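You operate a simulated robot arm through the tools that you are given. There is no shell and no other tool.

You run a simulated robot arm. Do the job below in one go: nothing can be reset, and whatever is moved stays where it is left.

Task
Flatten the brown book's warped cover under the oak board and the big iron weight.
Fine: twenty seconds; then weight and board back where they were. Set down upright: big iron weight.

Only the result counts: the job must be done as asked and must still hold three seconds after the hand-in. Knocking over, shifting, dropping, spilling or breaking anything else fails it. Lids that push on must go on centred and level and be pressed home; caps that screw on are set level and turned clockwise until they are tight.

Robot
A 7-joint arm with a two-finger parallel gripper, fixed in place. Base frame: the origin is on the floor under the middle of its stand, x ahead of it, y to its left, z up; the work surface is at about z = 0.76. Readings come in m, rad, newtons and seconds.
With the tool pointing down near the work surface it reaches from about 0.1 to 0.66 m from the base axis. Its first joint turns from -1.152 to 1.152 rad. Payload 1.57 kg.
The TCP is the grasp point between the finger pads, 0.03 m short of the fingertips. In the tool frame z runs along the fingers and y along their closing line. Largest opening 0.08 m; finger width 0.017, thickness 0.012; the body of the gripper, 0.04 by 0.082 m, starts 0.08 m behind the TCP.
Orientation is that of the tool frame in the base frame, as a unit quaternion [w, x, y, z]. With the fingers straight down and closing along the base's y, the tool's x points along the base's -x, its y along +y and its z along -z.

Tools
- The arm moves only by the tool send_rows. Its argument "moves" is a list of rows, each a list of 3 entries, a list of its own where there are three numbers: the opening, from 0 (shut) to 1 (fully open), then the shift along the tool's x, y, z in m, then the turn, a rotation vector about the tool's x, y, z in rad. In form: [[claw, [x, y, z], [wx, wy, wz]], ...]. A call has 1 to 20 rows; each row shifts and turns the commanded pose from where the row before left it, along the tool's axes as they then stand. Rows are played at 5 a second. More than 0.05 m and 0.15 rad between two rows, or a gripper value outside its range, and nothing of the call is played. Where a pose cannot be reached the arm comes as near as it can. A force on the tool above 40 N (or 10 N above the force at the start of the call, whichever is more), or a blocked arm, ends the call early, and 0.2 s more pass. Each finger travels about 0.072 m/s and halts on what it meets, pressing with about 27 N; the grip force reading is that of the motor and also rises with nothing between the fingers. The clock runs only during rows and for 0.2 s after the last one: add rows that do not move to give the fingers time. The reply holds the time, the measured pose of the TCP, the force on the tool along the base axes, the opening and the grip force, in the units named above and with some noise, with the torque about the TCP (base axes, N m) and any sound that the robot's microphone picked up.
- Cameras (640 x 400 px; columns grow to the right, rows downward): "scene" is fixed at [0.0626, 0.438, 1.4262]; the picture's right is [-0.71, -0.70, 0.00], its down [-0.40, 0.41, -0.82] and it looks along [0.58, -0.59, -0.57] (base axes); focal length 376 px, centre (320, 200). "wrist" rides on the gripper at [0.072, -0.007, -0.122] in the tool frame; the picture's right is [0.09, 1.00, 0.00], its down [-0.84, 0.08, -0.54] and it looks along [-0.54, 0.05, 0.84] (tool axes); focal length 238 px, centre (320, 200). There is no depth. A picture from a camera that has moved, and an enlarged one, comes with that camera's place and axes in the base frame and with its lens.
- grab_frame(camera): a new picture of that camera. The clock stands still meanwhile.
- close_up(camera, box): a new picture of the part [left, top, right, bottom] of that camera's present view, enlarged. The clock stands still meanwhile.
- hand_in(): hands the job in; it is judged then, once.

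Nothing tells you positions but the pictures and the camera data. Unless the task says otherwise, let go and move clear before handing in.

The tools are called after "Emit:" as name(argument=value, ...) on one line, values as JSON. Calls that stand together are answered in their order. send_rows: Moves the arm, as the interface text tells. Its arguments: {"type":"object","properties":{"moves":{"type":"array","items":{"type":"array"}}},"required":["moves"]} The other tools are called the same way: grab_frame (camera) takes a picture; close_up (camera, box) takes an enlarged picture of a part of a camera's view; hand_in () hands the job in.

At the start:

```text
time: 0.0
ee_pos: [0.4359, -0.1106, 1.0397]
ee_rot: [0.0, 0.0, 1.0, 0.0]
contact_force: [0.9, 0.0, 0.3]
torque: [0.0, -0.03, 0.0]
finger_gap: 0.0802
gripper_force: 0.2
```

scene: 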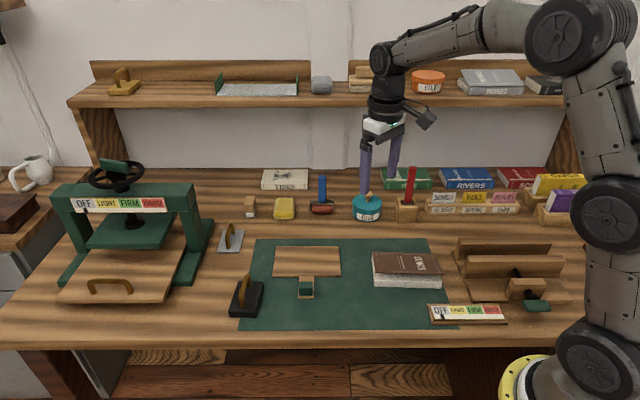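
wrist: 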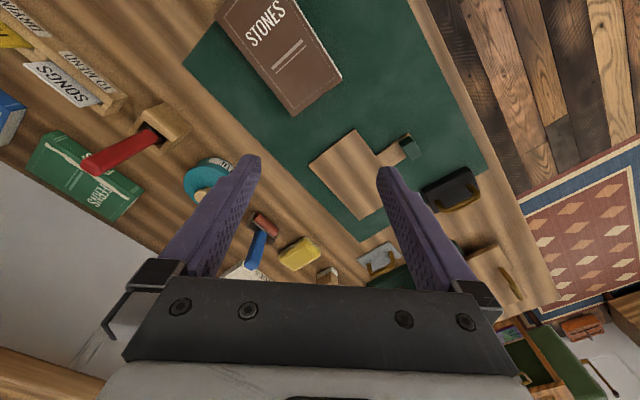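

I see a bookbinder's bench with a brown book ("STONES") on a green mat, a small board on the mat, a press on the left, a black handled weight, and other tools. I'll look closer before moving.

Emit:
close_up(camera="scene", box=[200, 220, 460, 340])

Emit:
close_up(camera="scene", box=[40, 140, 260, 340])

Emit:
close_up(camera="scene", box=[400, 150, 640, 340])

Emit:
close_up(camera="scene", box=[230, 150, 440, 240])

```text
2.46 times, centred on (330, 280) of scene
camera zoom: at [0.0626, 0.438, 1.4262], right [-0.71, -0.7, 0.0], down [-0.4, 0.41, -0.82], along [0.58, -0.59, -0.57], focal length 925 px, centre (295, 3)
```

zoom: 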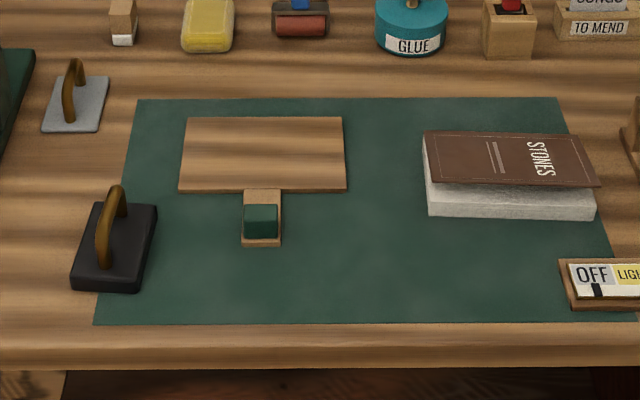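

```text
2.00 times, centred on (150, 240) of scene
camera zoom: at [0.0626, 0.438, 1.4262], right [-0.71, -0.7, 0.0], down [-0.4, 0.41, -0.82], along [0.58, -0.59, -0.57], focal length 751 px, centre (660, 120)
```

zoom: 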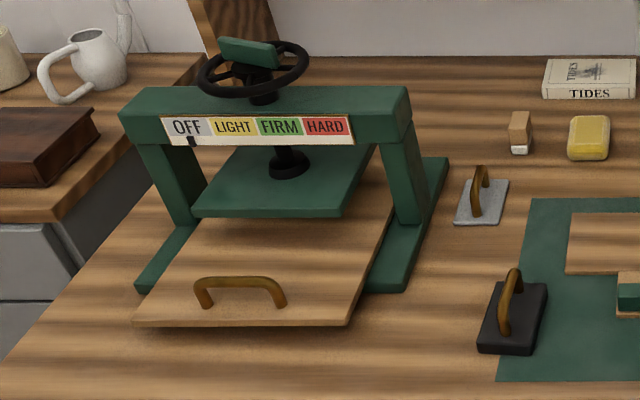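

```text
2.11 times, centred on (520, 245) of scene
camera zoom: at [0.0626, 0.438, 1.4262], right [-0.71, -0.7, 0.0], down [-0.4, 0.41, -0.82], along [0.58, -0.59, -0.57], focal length 791 px, centre (-101, 105)
```

zoom: 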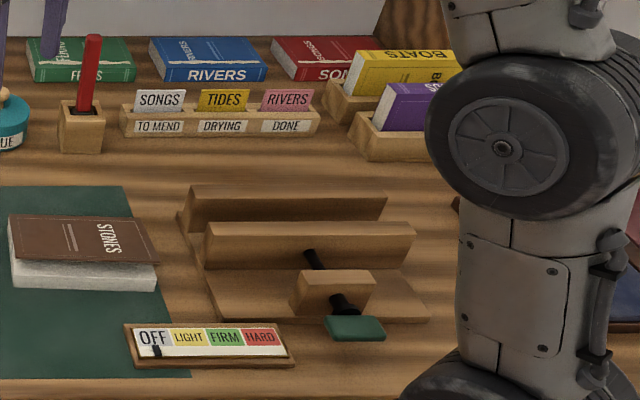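

```text
3.05 times, centred on (335, 195) of scene
camera zoom: at [0.0626, 0.438, 1.4262], right [-0.71, -0.7, 0.0], down [-0.4, 0.41, -0.82], along [0.58, -0.59, -0.57], focal length 1145 px, centre (274, 215)
```

zoom: 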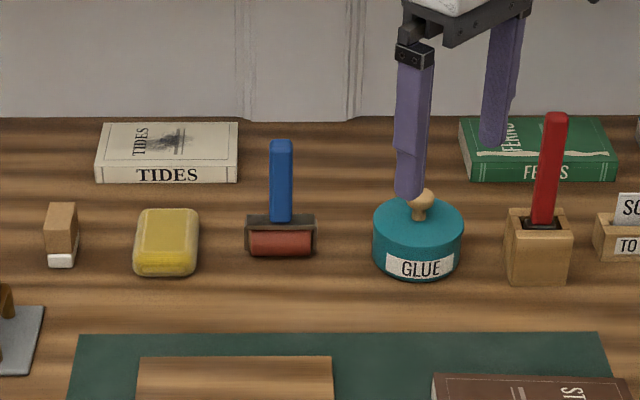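

The big black weight sits on the mat's left edge, the oak board (with a tab bearing a green grip) is mid-mat, and the brown book lies right with its cover lifted. I'll zoom the wrist view for finer positions.

Emit:
close_up(camera="wrist", box=[290, 110, 530, 260])

Emit:
close_up(camera="wrist", box=[170, 0, 430, 160])

Emit:
close_up(camera="scene", box=[220, 230, 350, 330])

Emit:
close_up(camera="scene", box=[350, 230, 460, 300])

```text
2.67 times, centred on (410, 185) of wrist
camera zoom: at [0.3617, -0.1176, 1.1628], right [-0.09, 1.0, 0.0], down [0.84, 0.08, 0.54], along [0.54, 0.05, -0.84], focal length 636 px, centre (80, 240)
```

zoom: 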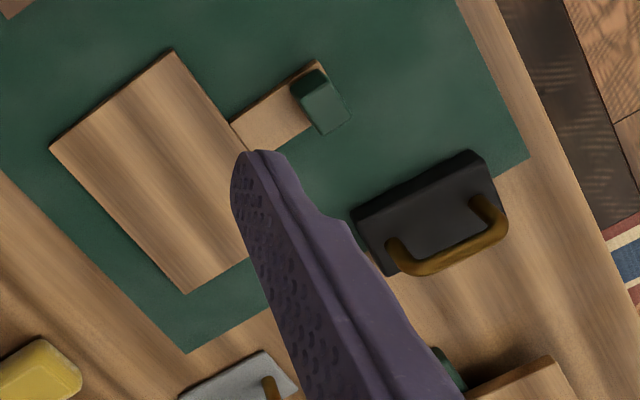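

```text
2.46 times, centred on (300, 80) of wrist
camera zoom: at [0.3617, -0.1176, 1.1628], right [-0.09, 1.0, 0.0], down [0.84, 0.08, 0.54], along [0.54, 0.05, -0.84], focal length 587 px, centre (369, 495)
```

zoom: 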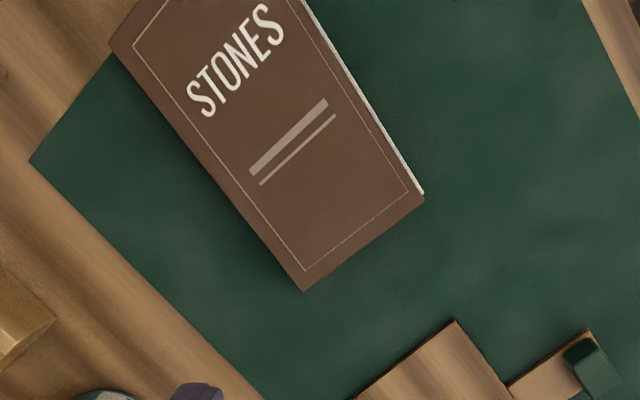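

```text
4.00 times, centred on (285, 280) of scene
camera zoom: at [0.0626, 0.438, 1.4262], right [-0.71, -0.7, 0.0], down [-0.4, 0.41, -0.82], along [0.58, -0.59, -0.57], focal length 1503 px, centre (460, -120)
```

zoom: 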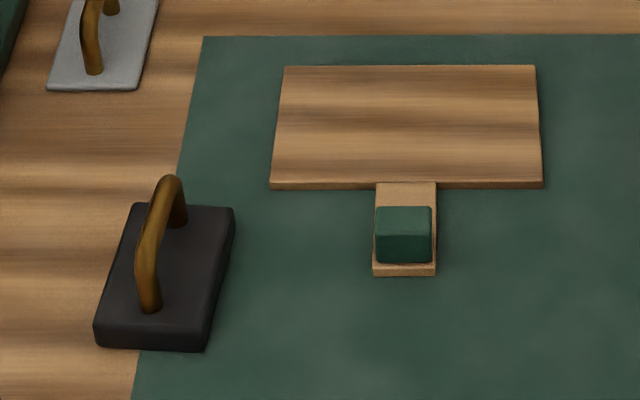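

```text
5.71 times, centred on (405, 265) of scene
camera zoom: at [0.0626, 0.438, 1.4262], right [-0.71, -0.7, 0.0], down [-0.4, 0.41, -0.82], along [0.58, -0.59, -0.57], focal length 2146 px, centre (-166, -171)
```

zoom: 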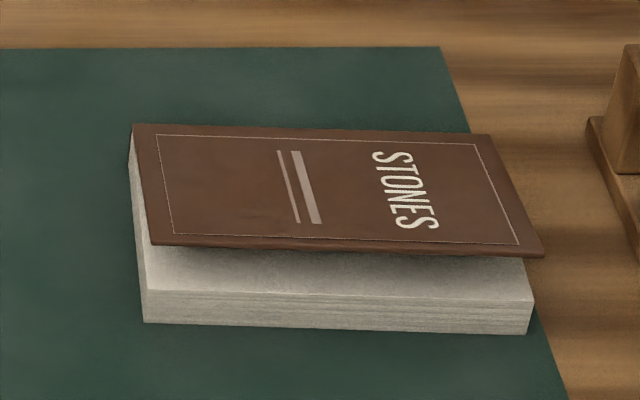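

The bench runs at about 45° to the base, with the board near (0.56, -0.03), its grip near (0.49, 0.045), the weight near (0.57, 0.15) and the book near (0.365, -0.16). I'll turn the tool 45° and go above the board's grip for a better look.

Emit:
send_rows(moves=[[1, [0, 0, 0], [0, 0, 0.1309]], [1, [0, 0, 0], [0, 0, 0.1309]], [1, [0, 0, 0], [0, 0, 0.1309]], [1, [0, 0, 0], [0, 0, 0.1309]], [1, [0, 0, 0], [0, 0, 0.1309]], [1, [0, 0, 0], [0, 0, 0.1309]], [1, [0.012, 0.02475, 0.0167], [0, 0, 0]], [1, [0.012, 0.02475, 0.0167], [0, 0, 0]], [1, [0.012, 0.02475, 0.0167], [0, 0, 0]], [1, [0.012, 0.02475, 0.0167], [0, 0, 0]], [1, [0.012, 0.02475, 0.0167], [0, 0, 0]], [1, [0.012, 0.02475, 0.0167], [0, 0, 0]], [1, [0, 0, 0], [0, 0, 0]]])

Emit:
grab_frame(camera="wrist")

Emit:
grab_frame(camera="scene")

```text
time: 2.8
ee_pos: [0.4927, 0.0454, 0.9427]
ee_rot: [0.0, 0.383, 0.924, 0.0]
contact_force: [-0.1, -1.0, 0.6]
torque: [0.03, 0.04, 0.02]
finger_gap: 0.08
gripper_force: 0.1
```

```text
taken
camera wrist: at [0.4358, 0.0915, 1.0657], right [0.64, 0.77, 0.0], down [0.65, -0.54, 0.54], along [0.42, -0.35, -0.84], focal length 238 px, centre (320, 200)
```

wrist: 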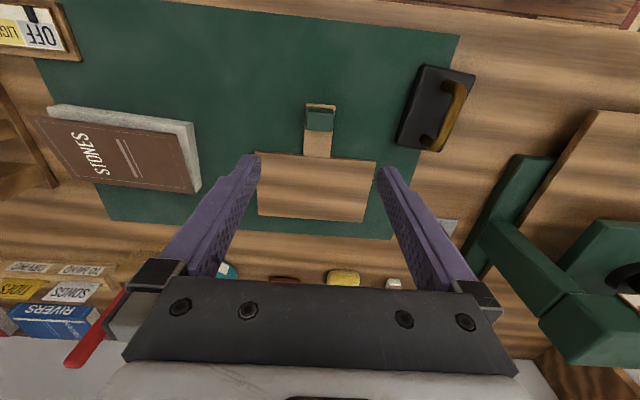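

```text
taken
```

scene: 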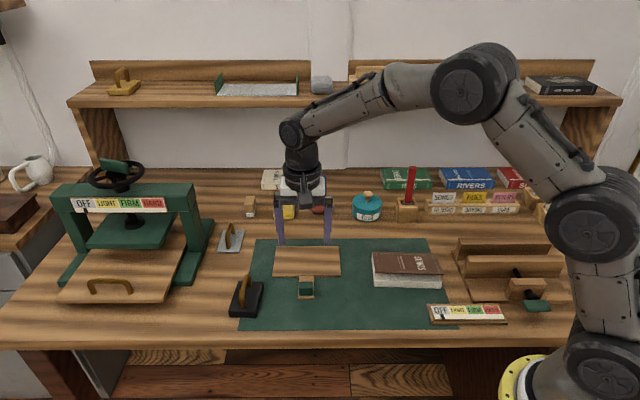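

The tool is over the grip; the book, board and weight are all visible. I'll enlarge for precise edges.

Emit:
close_up(camera="wrist", box=[240, 90, 400, 240])

Emit:
close_up(camera="wrist", box=[380, 50, 500, 170])

Emit:
close_up(camera="wrist", box=[20, 80, 240, 210])

```text
2.67 times, centred on (320, 165) of wrist
camera zoom: at [0.4358, 0.0915, 1.0657], right [0.64, 0.77, 0.0], down [0.65, -0.54, 0.54], along [0.42, -0.35, -0.84], focal length 636 px, centre (320, 293)
```

zoom: 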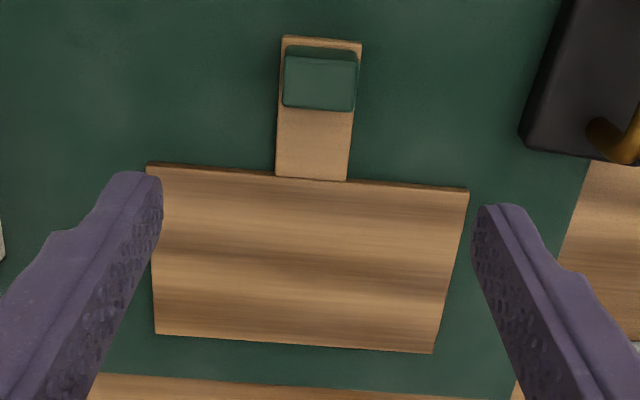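

```text
3.33 times, centred on (440, 110) of wrist
camera zoom: at [0.4358, 0.0915, 1.0657], right [0.64, 0.77, 0.0], down [0.65, -0.54, 0.54], along [0.42, -0.35, -0.84], focal length 794 px, centre (-80, 500)
```

zoom: 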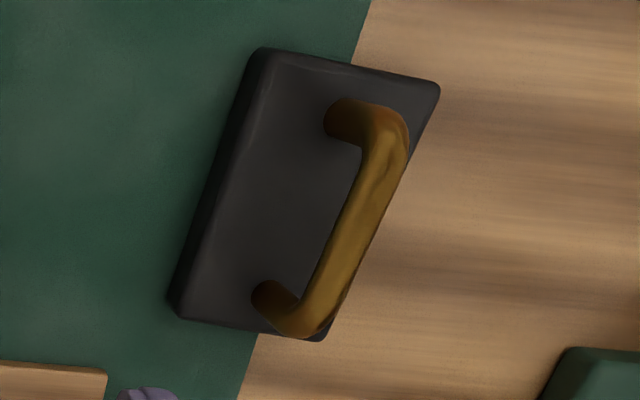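

```text
2.91 times, centred on (130, 145) of wrist
camera zoom: at [0.4358, 0.0915, 1.0657], right [0.64, 0.77, 0.0], down [0.65, -0.54, 0.54], along [0.42, -0.35, -0.84], focal length 693 px, centre (873, 360)
```

zoom: 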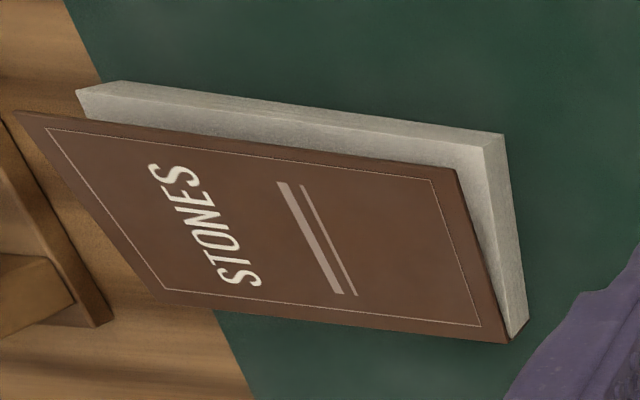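

The grip block measures about 3 × 2 cm at (0.491, 0.0455), its top near z 0.79, and the board edges run at 45°. I'll descend partway and check the alignment.

Emit:
send_rows(moves=[[1, [0.0003, -0.0003, 0.02], [0, 0, 0]], [1, [0.0003, -0.0003, 0.02], [0, 0, 0]], [1, [0.0003, -0.0003, 0.02], [0, 0, 0]], [1, [0.0003, -0.0003, 0.02], [0, 0, 0]], [1, [0, 0, 0], [0, 0, 0]]])

Emit:
close_up(camera="wrist", box=[240, 90, 400, 240])

Emit:
close_up(camera="scene", box=[240, 220, 370, 310])

```text
time: 4.0
ee_pos: [0.4883, 0.0446, 0.8605]
ee_rot: [0.0, 0.382, 0.924, 0.0]
contact_force: [0.2, -0.3, -1.4]
torque: [0.05, -0.01, 0.01]
finger_gap: 0.0798
gripper_force: 0.1
```

```text
2.67 times, centred on (320, 165) of wrist
camera zoom: at [0.4319, 0.0899, 0.9839], right [0.64, 0.77, 0.0], down [0.65, -0.54, 0.54], along [0.42, -0.35, -0.84], focal length 636 px, centre (320, 293)
```

zoom: 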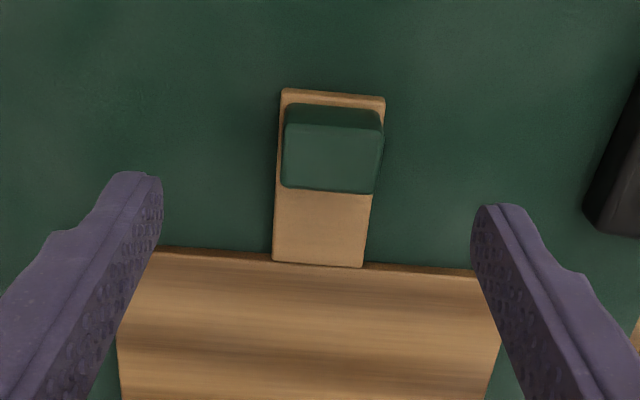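

```text
4.44 times, centred on (305, 265) of scene
camera zoom: at [0.0626, 0.438, 1.4262], right [-0.71, -0.7, 0.0], down [-0.4, 0.41, -0.82], along [0.58, -0.59, -0.57], focal length 1670 px, centre (387, -89)
```

zoom: 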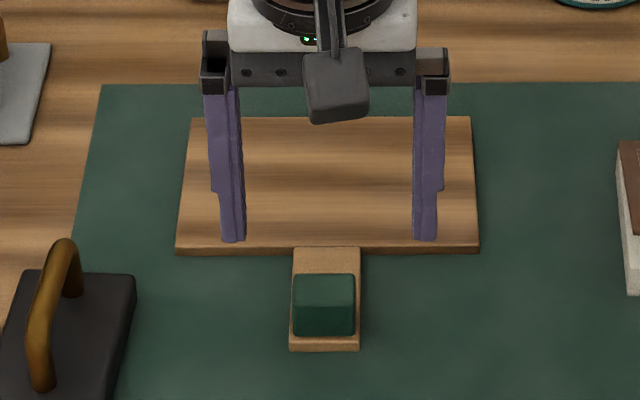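

The block top is at (0.4907, 0.0454, ~0.79) and the gripper is about 3 mm off to its left. I'll correct and lower around the block.

Emit:
send_rows(moves=[[1, [-0.001, 0.0028, 0.0], [0, 0, 0]], [1, [0, 0, 0.015], [0, 0, 0]], [1, [0, 0, 0.015], [0, 0, 0]], [1, [0, 0, 0.014], [0, 0, 0]], [1, [0, 0, 0.007], [0, 0, 0]], [1, [0, 0, 0.005], [0, 0, 0]], [1, [0, 0, 0], [0, 0, 0]], [1, [0, 0, 0], [0, 0, 0]]])

Emit:
close_up(camera="wrist", box=[220, 90, 420, 240])

Emit:
close_up(camera="scene", box=[240, 220, 370, 310])

```text
time: 5.8
ee_pos: [0.4893, 0.0467, 0.8037]
ee_rot: [0.0, 0.383, 0.924, 0.0]
contact_force: [-0.6, 0.3, 0.4]
torque: [-0.01, 0.01, -0.04]
finger_gap: 0.0799
gripper_force: 0.0
```

```text
2.67 times, centred on (320, 165) of wrist
camera zoom: at [0.4331, 0.0921, 0.9264], right [0.64, 0.77, 0.0], down [0.65, -0.54, 0.54], along [0.42, -0.35, -0.84], focal length 636 px, centre (320, 293)
```

zoom: 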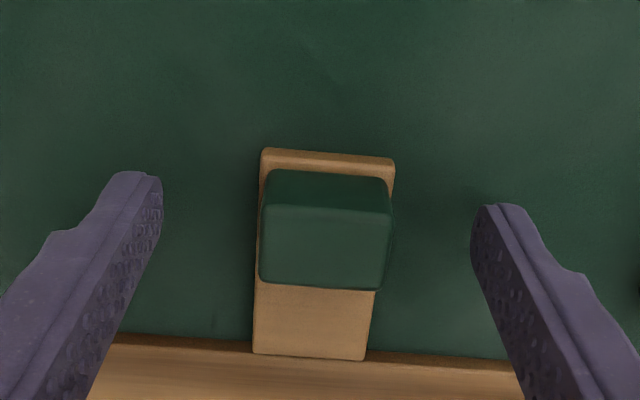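

```text
4.44 times, centred on (305, 265) of scene
camera zoom: at [0.0626, 0.438, 1.4262], right [-0.71, -0.7, 0.0], down [-0.4, 0.41, -0.82], along [0.58, -0.59, -0.57], focal length 1670 px, centre (387, -89)
```

zoom: 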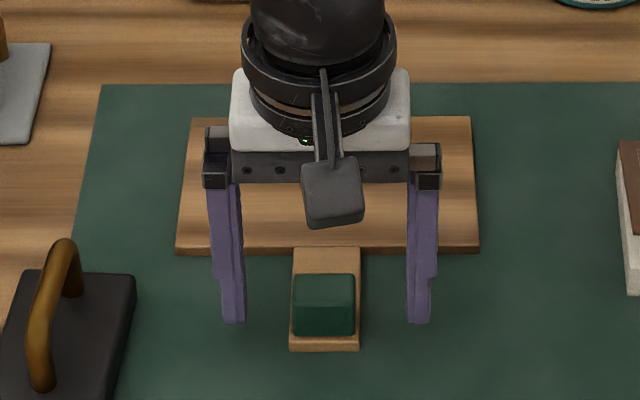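

The fingertips straddle the block at about tab-top height, and the block top is confirmed at (0.491, 0.0456). I'll nudge 2 mm and close.

Emit:
send_rows(moves=[[1, [-0.0018, 0.0008, 0], [0, 0, 0]], [1, [0, 0, 0], [0, 0, 0]], [0.5, [0, 0, 0], [0, 0, 0]], [0.3, [0, 0, 0], [0, 0, 0]], [0.0, [0, 0, 0], [0, 0, 0]], [0.0, [0, 0, 0], [0, 0, 0]], [0.0, [0, 0, 0], [0, 0, 0]]])

Emit:
close_up(camera="wrist", box=[220, 90, 420, 240])

Emit:
close_up(camera="scene", box=[240, 220, 370, 310])

```text
time: 7.4
ee_pos: [0.4917, 0.0445, 0.8046]
ee_rot: [0.0, 0.383, 0.924, 0.0]
contact_force: [-0.6, -0.2, 0.5]
torque: [-0.02, -0.03, 0.07]
finger_gap: 0.0313
gripper_force: 26.6
```

```text
2.67 times, centred on (320, 165) of wrist
camera zoom: at [0.4352, 0.0911, 0.9268], right [0.64, 0.77, 0.0], down [0.65, -0.54, 0.54], along [0.42, -0.35, -0.84], focal length 636 px, centre (320, 293)
```

zoom: 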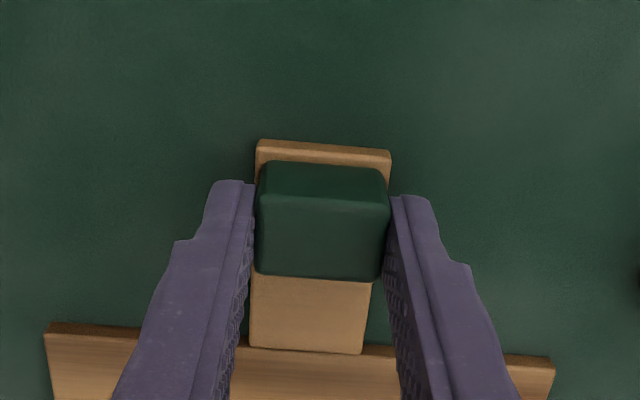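

```text
4.44 times, centred on (305, 265) of scene
camera zoom: at [0.0626, 0.438, 1.4262], right [-0.71, -0.7, 0.0], down [-0.4, 0.41, -0.82], along [0.58, -0.59, -0.57], focal length 1670 px, centre (387, -89)
```

zoom: 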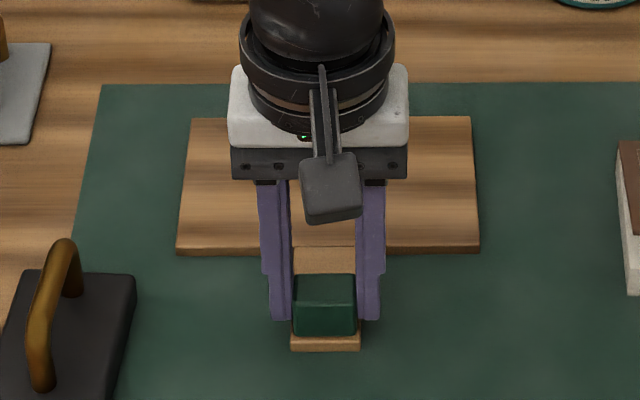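

The grip block is held (gap 0.031) and the board hasn't shifted. I'll lift slowly and check for sag.

Emit:
send_rows(moves=[[0, [0, 0, -0.005], [0, 0, 0]], [0, [0, 0, -0.008], [0, 0, 0]], [0, [0, 0, -0.01], [0, 0, 0]], [0, [0, 0, -0.012], [0, 0, 0]], [0, [0, 0, -0.015], [0, 0, 0]], [0, [0, 0, 0], [0, 0, 0]], [0, [0, 0, 0], [0, 0, 0]]])

Emit:
close_up(camera="scene", box=[220, 200, 380, 310])

Emit:
grab_frame(camera="wrist")

```text
time: 9.0
ee_pos: [0.4921, 0.0466, 0.8545]
ee_rot: [0.0, 0.382, 0.924, 0.0]
contact_force: [-0.4, 0.5, -0.6]
torque: [0.05, 0.06, 0.02]
finger_gap: 0.0312
gripper_force: 26.7
```

```text
3.64 times, centred on (300, 255) of scene
camera zoom: at [0.0626, 0.438, 1.4262], right [-0.71, -0.7, 0.0], down [-0.4, 0.41, -0.82], along [0.58, -0.59, -0.57], focal length 1366 px, centre (393, 0)
```

zoom: 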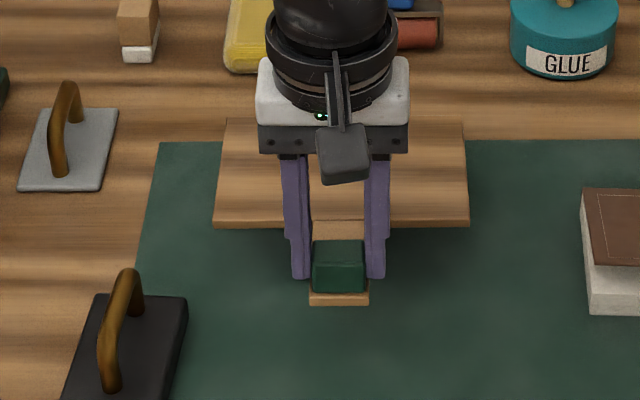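

```text
taken
camera wrist: at [0.4352, 0.0926, 0.9764], right [0.64, 0.77, 0.0], down [0.65, -0.54, 0.54], along [0.42, -0.35, -0.84], focal length 238 px, centre (320, 200)
```

wrist: 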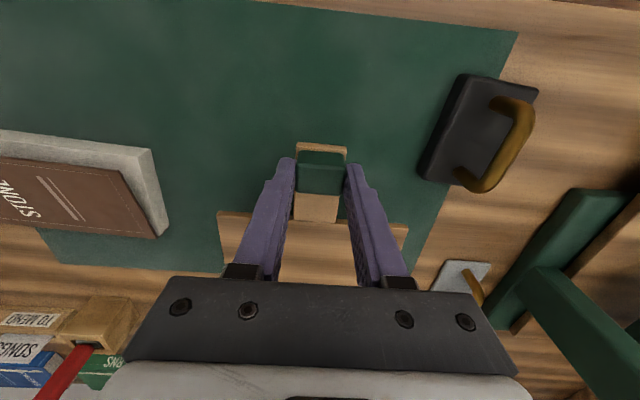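

The board is held level at z ≈ 0.855. I'll raise it, turn 3° to match the book, and carry it over the brown book.

Emit:
send_rows(moves=[[0, [0, 0, -0.015], [0, 0, 0]], [0, [0, 0, -0.02], [0, 0, 0]], [0, [0, 0, -0.015], [0, 0, 0]], [0, [0, 0, 0], [0, 0, 0.026]], [0, [0, 0, 0], [0, 0, 0.026]], [0, [0.0013, -0.0124, 0], [0, 0, 0]], [0, [0.0025, -0.025, 0], [0, 0, 0]], [0, [0.0025, -0.025, 0], [0, 0, 0]], [0, [0.0025, -0.025, 0], [0, 0, 0]], [0, [0.0025, -0.025, 0], [0, 0, 0]], [0, [0.0025, -0.025, 0], [0, 0, 0]], [0, [0.0025, -0.025, 0], [0, 0, 0]], [0, [0.0025, -0.025, 0], [0, 0, 0]], [0, [0.0025, -0.025, 0], [0, 0, 0]], [0, [0.0023, -0.02, 0], [0, 0, 0]], [0, [0, 0, 0], [0, 0, 0]], [0, [0, 0, 0], [0, 0, 0]]])

Emit:
grab_frame(camera="scene")

Emit:
grab_frame(camera="wrist")

Emit:
close_up(camera="scene", box=[330, 200, 500, 340])

```text
time: 12.6
ee_pos: [0.301, -0.0933, 0.9038]
ee_rot: [0.0, 0.406, 0.914, 0.0]
contact_force: [0.3, 0.5, -1.3]
torque: [0.06, 0.07, 0.04]
finger_gap: 0.0312
gripper_force: 27.3
```

```text
taken
```

scene: 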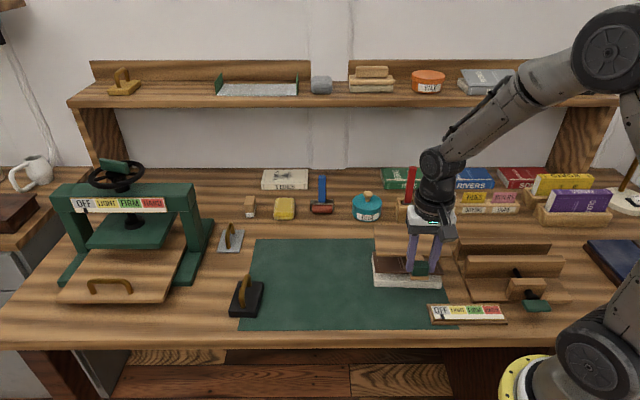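

```text
taken
camera wrist: at [0.2469, -0.0441, 1.0255], right [0.68, 0.73, 0.0], down [0.62, -0.57, 0.54], along [0.4, -0.37, -0.84], focal length 238 px, centre (320, 200)
```

wrist: 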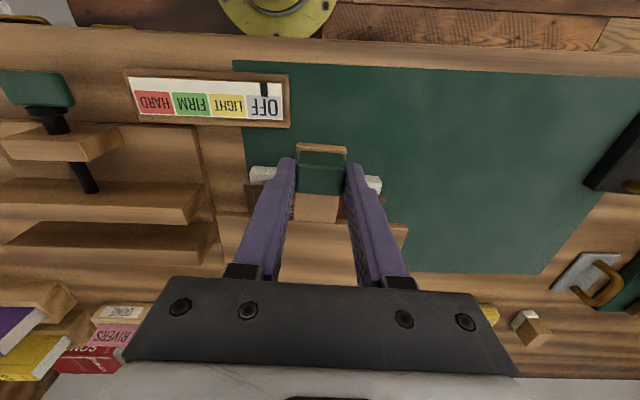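

```text
2.86 times, centred on (415, 270) of scene
camera zoom: at [0.0626, 0.438, 1.4262], right [-0.71, -0.7, 0.0], down [-0.4, 0.41, -0.82], along [0.58, -0.59, -0.57], focal length 1073 px, centre (49, 0)
```

zoom: 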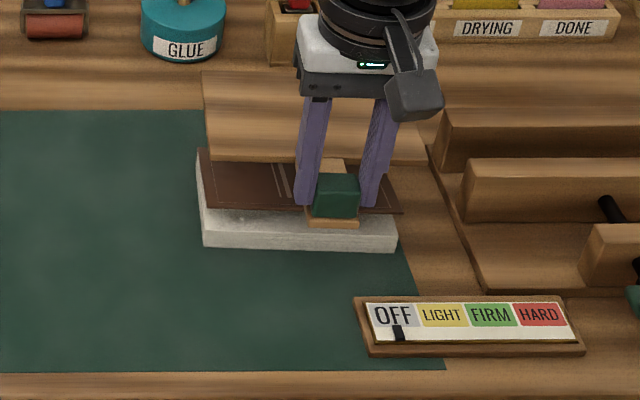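

The board hovers over the book. I'll check its alignment from the wrist before lowering.

Emit:
close_up(camera="wrist", box=[210, 130, 430, 270])

Emit:
close_up(camera="scene", box=[365, 215, 455, 295])

```text
2.86 times, centred on (320, 200) of wrist
camera zoom: at [0.2469, -0.0441, 1.0255], right [0.68, 0.73, 0.0], down [0.62, -0.57, 0.54], along [0.4, -0.37, -0.84], focal length 681 px, centre (320, 200)
```

zoom: 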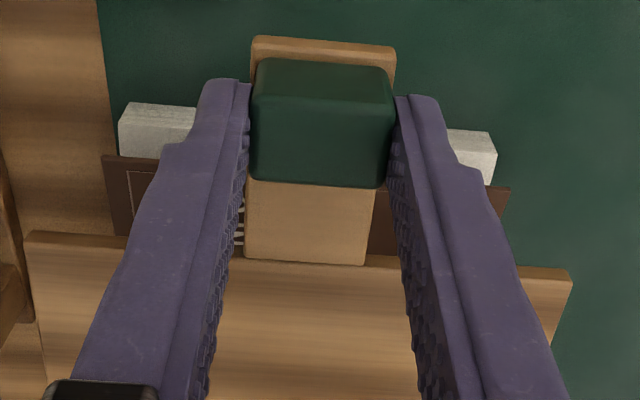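

```text
5.00 times, centred on (410, 255) of scene
camera zoom: at [0.0626, 0.438, 1.4262], right [-0.71, -0.7, 0.0], down [-0.4, 0.41, -0.82], along [0.58, -0.59, -0.57], focal length 1878 px, centre (-130, -75)
```

zoom: 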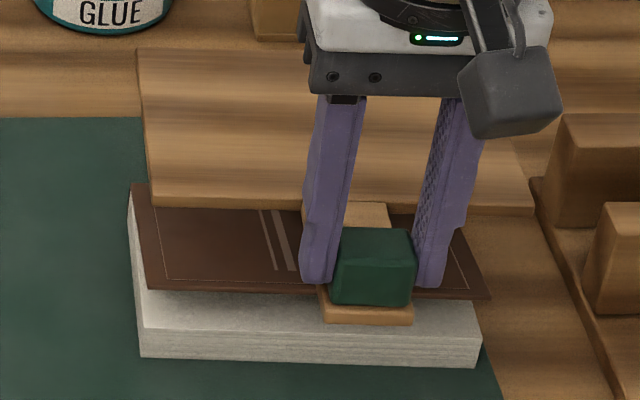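

The board is laterally centred and overhangs front and back by about 5 mm each. I'll lower gently to feel the cover.

Emit:
send_rows(moves=[[0, [0, 0, 0.012], [0, 0, 0]], [0, [0, 0, 0.012], [0, 0, 0]], [0, [0, 0, 0.008], [0, 0, 0]], [0, [0, 0, 0.005], [0, 0, 0]], [0, [0, 0, 0.005], [0, 0, 0]], [0, [0, 0, 0], [0, 0, 0]]])

Emit:
close_up(camera="scene", box=[365, 215, 455, 295])

```text
time: 14.0
ee_pos: [0.302, -0.092, 0.8614]
ee_rot: [-0.001, 0.407, 0.914, 0.0]
contact_force: [0.5, 1.1, -1.8]
torque: [0.05, 0.08, -0.03]
finger_gap: 0.0313
gripper_force: 27.0
```

```text
5.00 times, centred on (410, 255) of scene
camera zoom: at [0.0626, 0.438, 1.4262], right [-0.71, -0.7, 0.0], down [-0.4, 0.41, -0.82], along [0.58, -0.59, -0.57], focal length 1878 px, centre (-130, -75)
```

zoom: 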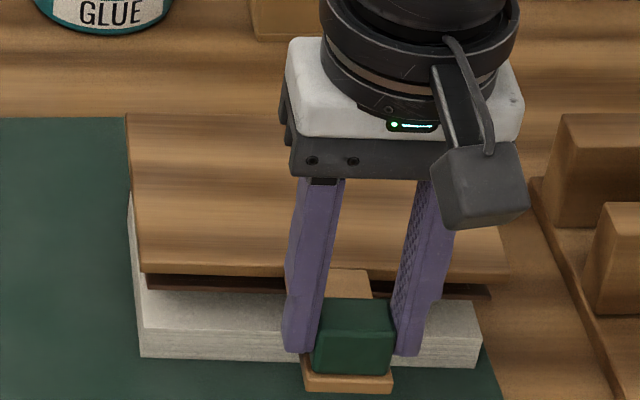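

The board is a few millimetres above the raised cover edge. I'll keep lowering in small steps.

Emit:
send_rows(moves=[[0, [0, 0, 0.003], [0, 0, 0]], [0, [0, 0, 0.003], [0, 0, 0]], [0, [0, 0, 0], [0, 0, 0]]])

Emit:
close_up(camera="scene", box=[365, 215, 455, 295])

```text
time: 14.8
ee_pos: [0.302, -0.0913, 0.8561]
ee_rot: [-0.001, 0.407, 0.914, 0.0]
contact_force: [-0.7, -0.2, -1.0]
torque: [0.05, 0.03, -0.01]
finger_gap: 0.0311
gripper_force: 26.3
```

```text
5.00 times, centred on (410, 255) of scene
camera zoom: at [0.0626, 0.438, 1.4262], right [-0.71, -0.7, 0.0], down [-0.4, 0.41, -0.82], along [0.58, -0.59, -0.57], focal length 1878 px, centre (-130, -75)
```

zoom: 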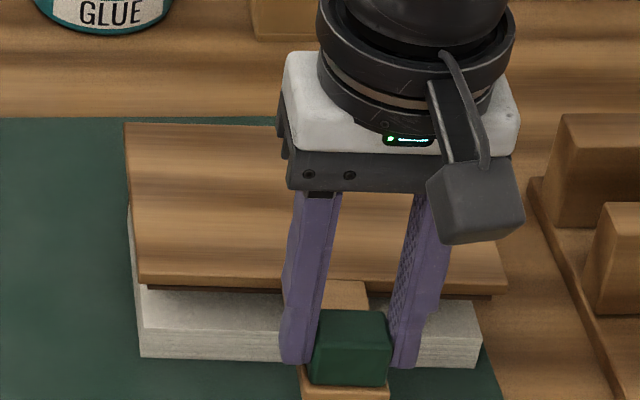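

Emit:
send_rows(moves=[[0, [0, 0, 0.003], [0, 0, 0]], [0, [0, 0, 0.003], [0, 0, 0]], [0, [0, 0, 0], [0, 0, 0]]])

Emit:
close_up(camera="scene", box=[365, 215, 455, 295])

```text
time: 15.6
ee_pos: [0.3029, -0.0928, 0.8494]
ee_rot: [0.0, 0.407, 0.914, 0.0]
contact_force: [-0.7, -0.1, -0.7]
torque: [0.05, 0.07, -0.02]
finger_gap: 0.0313
gripper_force: 27.0
```

```text
5.00 times, centred on (410, 255) of scene
camera zoom: at [0.0626, 0.438, 1.4262], right [-0.71, -0.7, 0.0], down [-0.4, 0.41, -0.82], along [0.58, -0.59, -0.57], focal length 1878 px, centre (-130, -75)
```

zoom: 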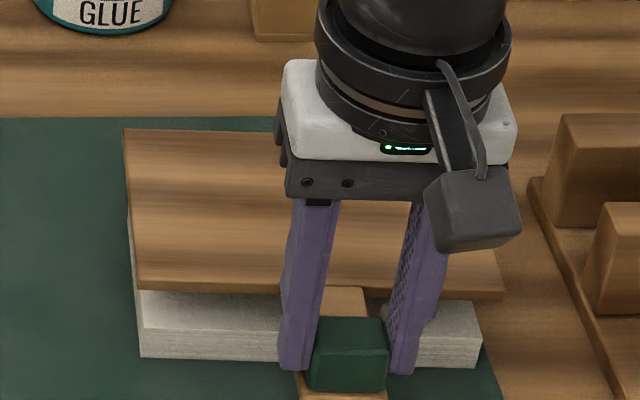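

The plate's front edge now meets the cover's edge with no notable force yet. I'll continue down.

Emit:
send_rows(moves=[[0, [0, 0, 0.003], [0, 0, 0]], [0, [0, 0, 0.003], [0, 0, 0]], [0, [0, 0, 0], [0, 0, 0]]])

Emit:
close_up(camera="scene", box=[365, 215, 455, 295])

```text
time: 16.4
ee_pos: [0.3025, -0.0919, 0.8446]
ee_rot: [-0.001, 0.407, 0.913, 0.001]
contact_force: [0.5, -0.1, -0.4]
torque: [0.05, 0.03, -0.02]
finger_gap: 0.0311
gripper_force: 26.9
```

```text
5.00 times, centred on (410, 255) of scene
camera zoom: at [0.0626, 0.438, 1.4262], right [-0.71, -0.7, 0.0], down [-0.4, 0.41, -0.82], along [0.58, -0.59, -0.57], focal length 1878 px, centre (-130, -75)
```

zoom: 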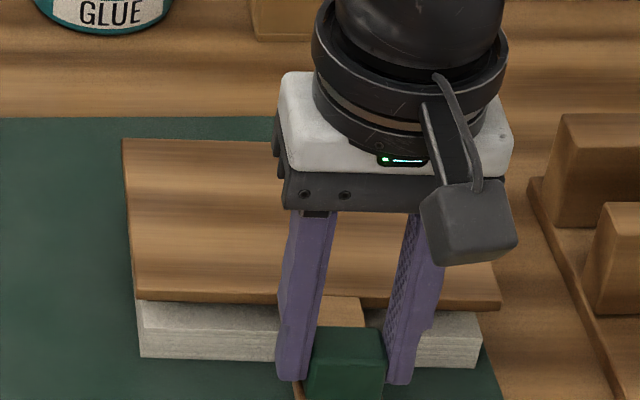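

The cover is yielding softly (about 1 N). I'll continue toward flat.

Emit:
send_rows(moves=[[0, [0, 0, 0.003], [0, 0, 0]], [0, [0, 0, 0.003], [0, 0, 0]], [0, [0, 0, 0], [0, 0, 0]]])

Emit:
close_up(camera="scene", box=[365, 215, 455, 295])

Emit:
close_up(camera="wrist", box=[170, 130, 470, 300])

```text
time: 17.2
ee_pos: [0.3023, -0.0918, 0.8379]
ee_rot: [0.0, 0.407, 0.913, 0.0]
contact_force: [-0.8, 0.1, -1.1]
torque: [0.01, 0.03, -0.04]
finger_gap: 0.031
gripper_force: 27.3
```

```text
5.00 times, centred on (410, 255) of scene
camera zoom: at [0.0626, 0.438, 1.4262], right [-0.71, -0.7, 0.0], down [-0.4, 0.41, -0.82], along [0.58, -0.59, -0.57], focal length 1878 px, centre (-130, -75)
```

zoom: 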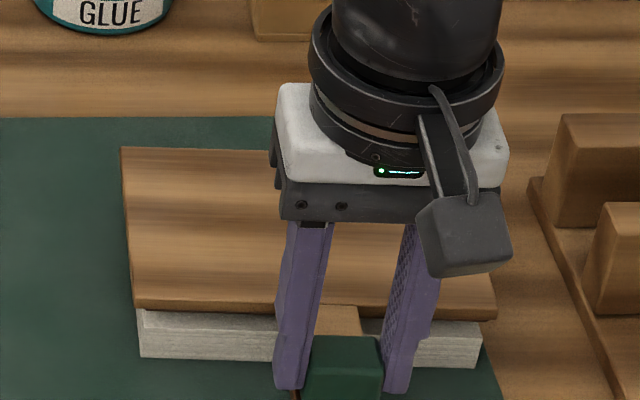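

```text
2.13 times, centred on (320, 215) of wrist
camera zoom: at [0.2499, -0.0435, 0.961], right [0.68, 0.73, 0.0], down [0.62, -0.57, 0.54], along [0.4, -0.37, -0.84], focal length 508 px, centre (320, 168)
```

zoom: 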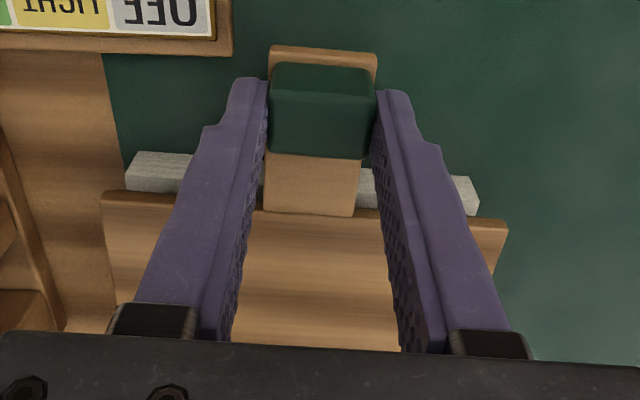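

Still soft; the board is roughly 7 mm above flat and well centred over the book. I'll go on until firm contact.

Emit:
send_rows(moves=[[0, [0, 0, 0.002], [0, 0, 0]], [0, [0, 0, 0.002], [0, 0, 0]], [0, [0, 0, 0], [0, 0, 0]]])

Emit:
send_rows(moves=[[0, [0, 0, 0.002], [0, 0, 0]], [0, [0, 0, 0], [0, 0, 0]]])

Emit:
close_up(camera="scene", box=[365, 215, 455, 295])

```text
time: 18.0
ee_pos: [0.3034, -0.0934, 0.8342]
ee_rot: [0.0, 0.407, 0.913, 0.0]
contact_force: [-0.4, 0.0, 0.5]
torque: [0.05, 0.03, -0.01]
finger_gap: 0.0312
gripper_force: 27.0
```

```text
time: 18.6
ee_pos: [0.3036, -0.0931, 0.8321]
ee_rot: [0.0, 0.406, 0.914, -0.001]
contact_force: [0.7, 0.0, 0.3]
torque: [0.05, -0.01, 0.01]
finger_gap: 0.0311
gripper_force: 26.5
```

```text
5.00 times, centred on (410, 255) of scene
camera zoom: at [0.0626, 0.438, 1.4262], right [-0.71, -0.7, 0.0], down [-0.4, 0.41, -0.82], along [0.58, -0.59, -0.57], focal length 1878 px, centre (-130, -75)
```

zoom: 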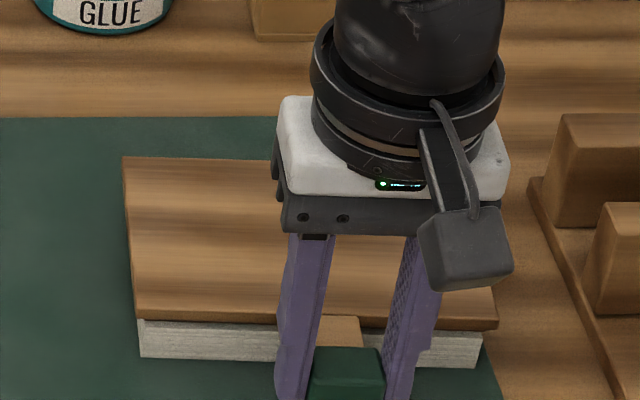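

The up-force is growing slowly (~2 N from the cover). A couple more small steps to firm contact.

Emit:
send_rows(moves=[[0, [0, 0, 0.002], [0, 0, 0]], [0, [0, 0, 0], [0, 0, 0]]])

Emit:
send_rows(moves=[[0, [0, 0, 0.002], [0, 0, 0]], [0, [0, 0, 0], [0, 0, 0]]])

Emit:
close_up(camera="scene", box=[365, 215, 455, 295])

```text
time: 19.2
ee_pos: [0.3029, -0.0921, 0.8306]
ee_rot: [0.0, 0.406, 0.914, 0.0]
contact_force: [-2.3, -0.4, 4.4]
torque: [-0.47, -0.3, -0.19]
finger_gap: 0.0311
gripper_force: 26.6
```

```text
time: 19.8
ee_pos: [0.3021, -0.0925, 0.8291]
ee_rot: [0.001, 0.406, 0.914, -0.001]
contact_force: [-4.1, 0.5, 11.4]
torque: [-0.56, -0.33, -0.14]
finger_gap: 0.0312
gripper_force: 26.9
```

```text
5.00 times, centred on (410, 255) of scene
camera zoom: at [0.0624, 0.4381, 1.4262], right [-0.71, -0.7, 0.0], down [-0.4, 0.41, -0.82], along [0.58, -0.59, -0.57], focal length 1878 px, centre (-130, -75)
```

zoom: 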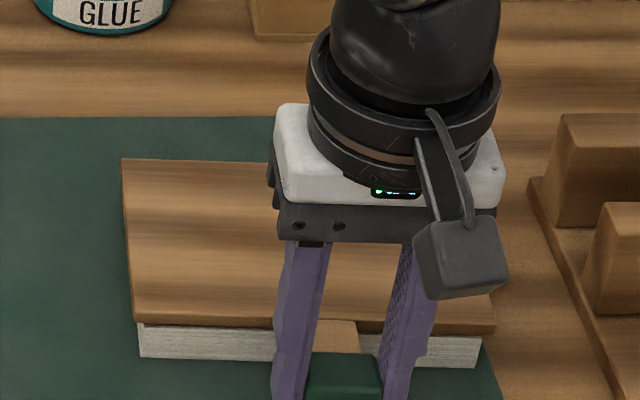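

The board is firmly seated on the flattened cover (11 N). I'll ease off 2 mm, open and rise straight up.

Emit:
send_rows(moves=[[0, [0, 0, -0.002], [0, 0, 0]], [0, [0, 0, 0], [0, 0, 0]], [0.45, [0, 0, 0], [0, 0, 0]], [0.55, [0, 0, 0], [0, 0, 0]], [0.6, [0, 0, 0], [0, 0, 0]], [0.6, [0, 0, 0], [0, 0, 0]]])

Emit:
close_up(camera="scene", box=[365, 215, 455, 295])

Emit:
close_up(camera="wrist", box=[170, 130, 470, 300])

```text
time: 21.2
ee_pos: [0.3036, -0.0914, 0.8309]
ee_rot: [0.0, 0.407, 0.914, 0.0]
contact_force: [-0.3, 0.3, -0.1]
torque: [-0.01, 0.0, -0.04]
finger_gap: 0.0481
gripper_force: 0.1
```

```text
5.00 times, centred on (410, 255) of scene
camera zoom: at [0.0626, 0.438, 1.4262], right [-0.71, -0.7, 0.0], down [-0.4, 0.41, -0.82], along [0.58, -0.59, -0.57], focal length 1878 px, centre (-130, -75)
```

zoom: 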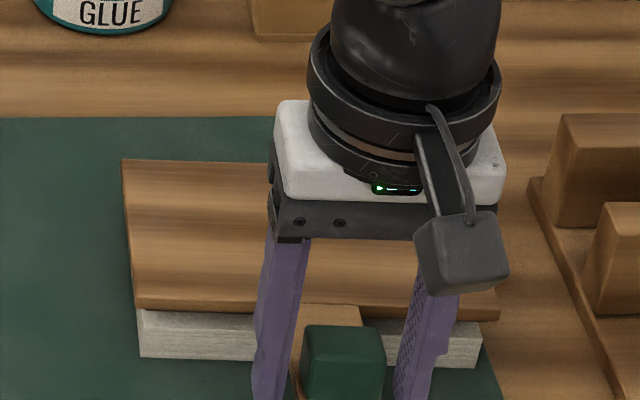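

```text
2.13 times, centred on (320, 215) of wrist
camera zoom: at [0.2491, -0.0431, 0.953], right [0.68, 0.73, 0.0], down [0.62, -0.57, 0.54], along [0.4, -0.37, -0.84], focal length 508 px, centre (320, 168)
```

zoom: 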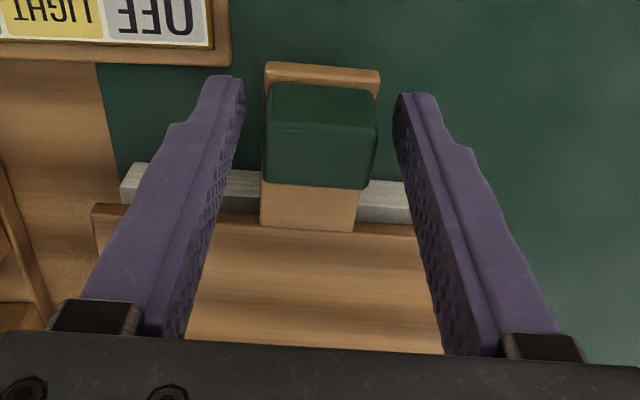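

The board stays on the book with just its front lifted slightly by the springy cover. I'll rise clear and look.

Emit:
send_rows(moves=[[0.6, [0, 0, -0.01], [0, 0, 0]], [0.6, [0, 0, -0.02], [0, 0, 0]], [0.6, [0, 0, -0.025], [0, 0, 0]], [0.6, [0, 0, -0.03], [0, 0, 0]], [0.6, [0, 0, -0.03], [0, 0, 0]], [0.6, [0, 0, -0.03], [0, 0, 0]], [0.6, [0, 0, 0], [0, 0, 0]]])

Emit:
grab_frame(camera="wrist")

Emit:
close_up(camera="scene", box=[350, 215, 470, 325])

```text
time: 22.8
ee_pos: [0.3032, -0.0913, 0.9734]
ee_rot: [0.0, 0.407, 0.913, 0.001]
contact_force: [-0.3, -0.2, 0.0]
torque: [-0.01, 0.0, 0.01]
finger_gap: 0.0479
gripper_force: 0.0
```

```text
taken
camera wrist: at [0.2482, -0.0432, 1.0951], right [0.68, 0.73, 0.0], down [0.62, -0.57, 0.54], along [0.4, -0.37, -0.84], focal length 238 px, centre (320, 200)
```

wrist: 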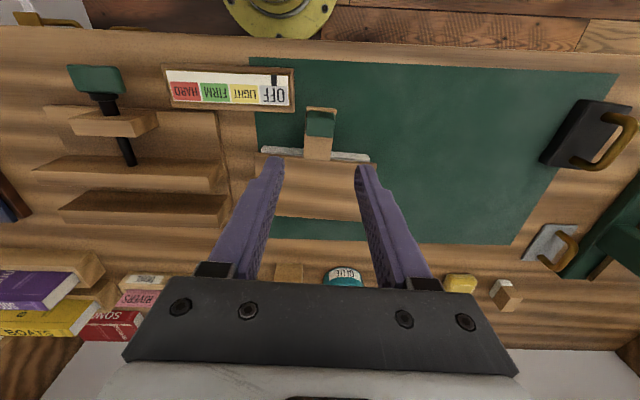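

```text
3.64 times, centred on (410, 270) of scene
camera zoom: at [0.0626, 0.438, 1.4262], right [-0.71, -0.7, 0.0], down [-0.4, 0.41, -0.82], along [0.58, -0.59, -0.57], focal length 1366 px, centre (-7, -54)
```

zoom: 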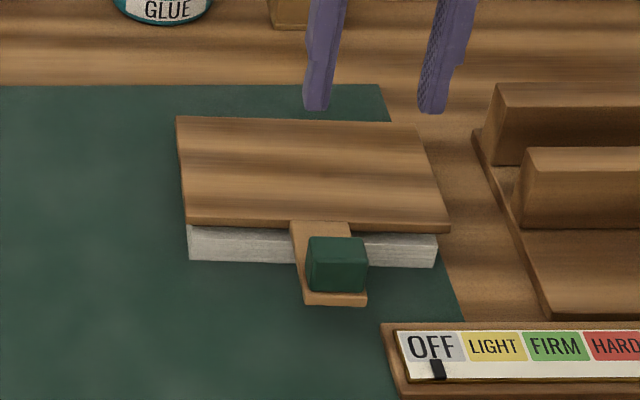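

The board sits centred on the book at about (0.372, -0.169). Next I'll move above the big iron weight near (0.566, 0.150).

Emit:
send_rows(moves=[[1, [0.0004, 0.0257, 0], [0, 0, 0]], [1, [0.0004, 0.0368, 0], [0, 0, 0]], [1, [0.0004, 0.0368, 0], [0, 0, 0]], [1, [0.0004, 0.0368, 0], [0, 0, 0]], [1, [0.0004, 0.0368, 0], [0, 0, 0]], [1, [0.0004, 0.0368, 0], [0, 0, 0]], [1, [0.0004, 0.0368, 0], [0, 0, 0]], [1, [0.0004, 0.0368, 0], [0, 0, 0]], [1, [0.0004, 0.0368, 0], [0, 0, 0]], [1, [0.0, 0.0368, 0], [0, 0, 0]], [1, [0, 0, 0], [0, 0, 0]], [1, [0, 0, 0], [0, 0, 0]]])

Emit:
grab_frame(camera="wrist")

Emit:
close_up(camera="wrist", box=[240, 70, 400, 220])

Emit:
close_up(camera="scene", box=[190, 220, 320, 340])

```text
time: 25.4
ee_pos: [0.5683, 0.149, 0.977]
ee_rot: [0.0, 0.407, 0.913, 0.0]
contact_force: [-0.8, 0.0, -0.3]
torque: [-0.02, -0.01, 0.05]
finger_gap: 0.0798
gripper_force: 0.0
```

```text
taken
camera wrist: at [0.5139, 0.1975, 1.0992], right [0.68, 0.73, 0.0], down [0.62, -0.57, 0.54], along [0.4, -0.37, -0.84], focal length 238 px, centre (320, 200)
```

wrist: 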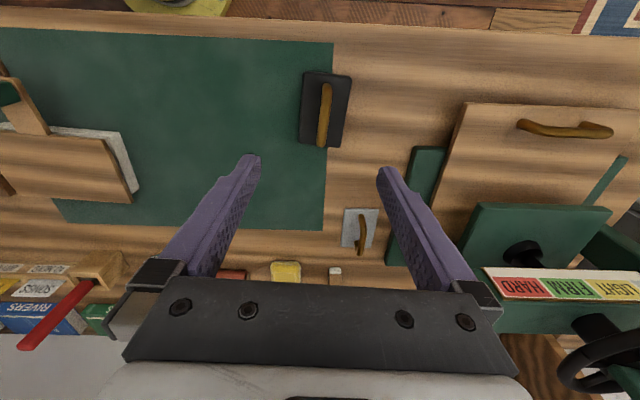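

```text
2.67 times, centred on (320, 145) of wrist
camera zoom: at [0.5139, 0.1975, 1.0992], right [0.68, 0.73, 0.0], down [0.62, -0.57, 0.54], along [0.4, -0.37, -0.84], focal length 636 px, centre (320, 347)
```

zoom: 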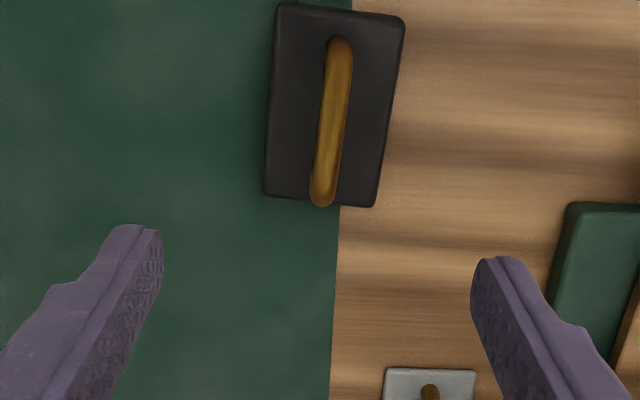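

```text
3.33 times, centred on (255, 280) of scene
camera zoom: at [0.0626, 0.438, 1.4262], right [-0.71, -0.7, 0.0], down [-0.4, 0.41, -0.82], along [0.58, -0.59, -0.57], focal length 1252 px, centre (537, -67)
```

zoom: 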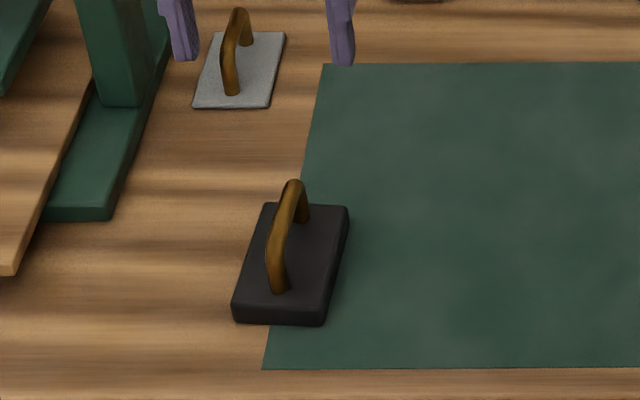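

The weight's handle bar runs in line with the tool, about 7 mm nearer the robot and 3 mm left of the gripper. I'll correct and descend partway.

Emit:
send_rows(moves=[[1, [0.007, 0.003, 0.02], [0, 0, 0]], [1, [0, 0, 0.025], [0, 0, 0]], [1, [0, 0, 0.025], [0, 0, 0]], [1, [0, 0, 0.015], [0, 0, 0]], [1, [0, 0, 0], [0, 0, 0]], [1, [0, 0, 0], [0, 0, 0]]])

Emit:
close_up(camera="wrist", box=[220, 70, 420, 240])

Emit:
close_up(camera="scene", box=[190, 220, 320, 340])

```text
time: 26.8
ee_pos: [0.5638, 0.1558, 0.8914]
ee_rot: [0.0, 0.406, 0.914, 0.001]
contact_force: [0.3, 0.3, 0.3]
torque: [-0.02, -0.02, 0.0]
finger_gap: 0.0803
gripper_force: 0.0
```

```text
2.35 times, centred on (320, 155) of wrist
camera zoom: at [0.5107, 0.2041, 1.0139], right [0.68, 0.73, 0.0], down [0.62, -0.57, 0.54], along [0.4, -0.37, -0.84], focal length 561 px, centre (320, 306)
```

zoom: 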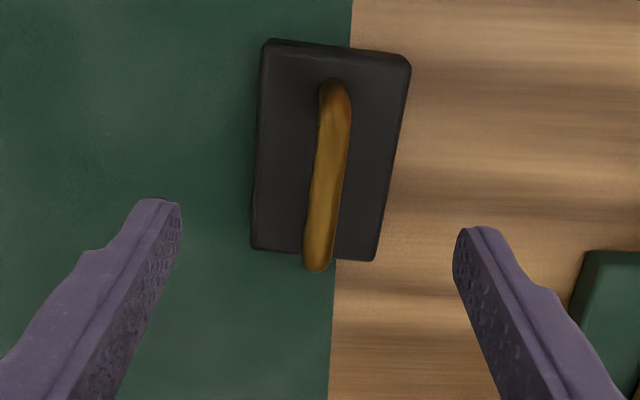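

```text
3.33 times, centred on (255, 280) of scene
camera zoom: at [0.0626, 0.438, 1.4262], right [-0.71, -0.7, 0.0], down [-0.4, 0.41, -0.82], along [0.58, -0.59, -0.57], focal length 1252 px, centre (537, -67)
```

zoom: 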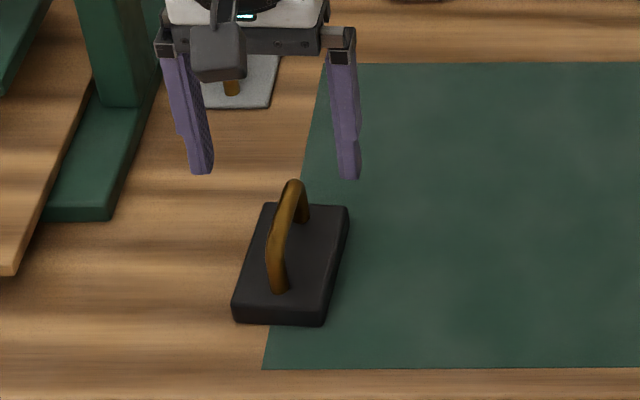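

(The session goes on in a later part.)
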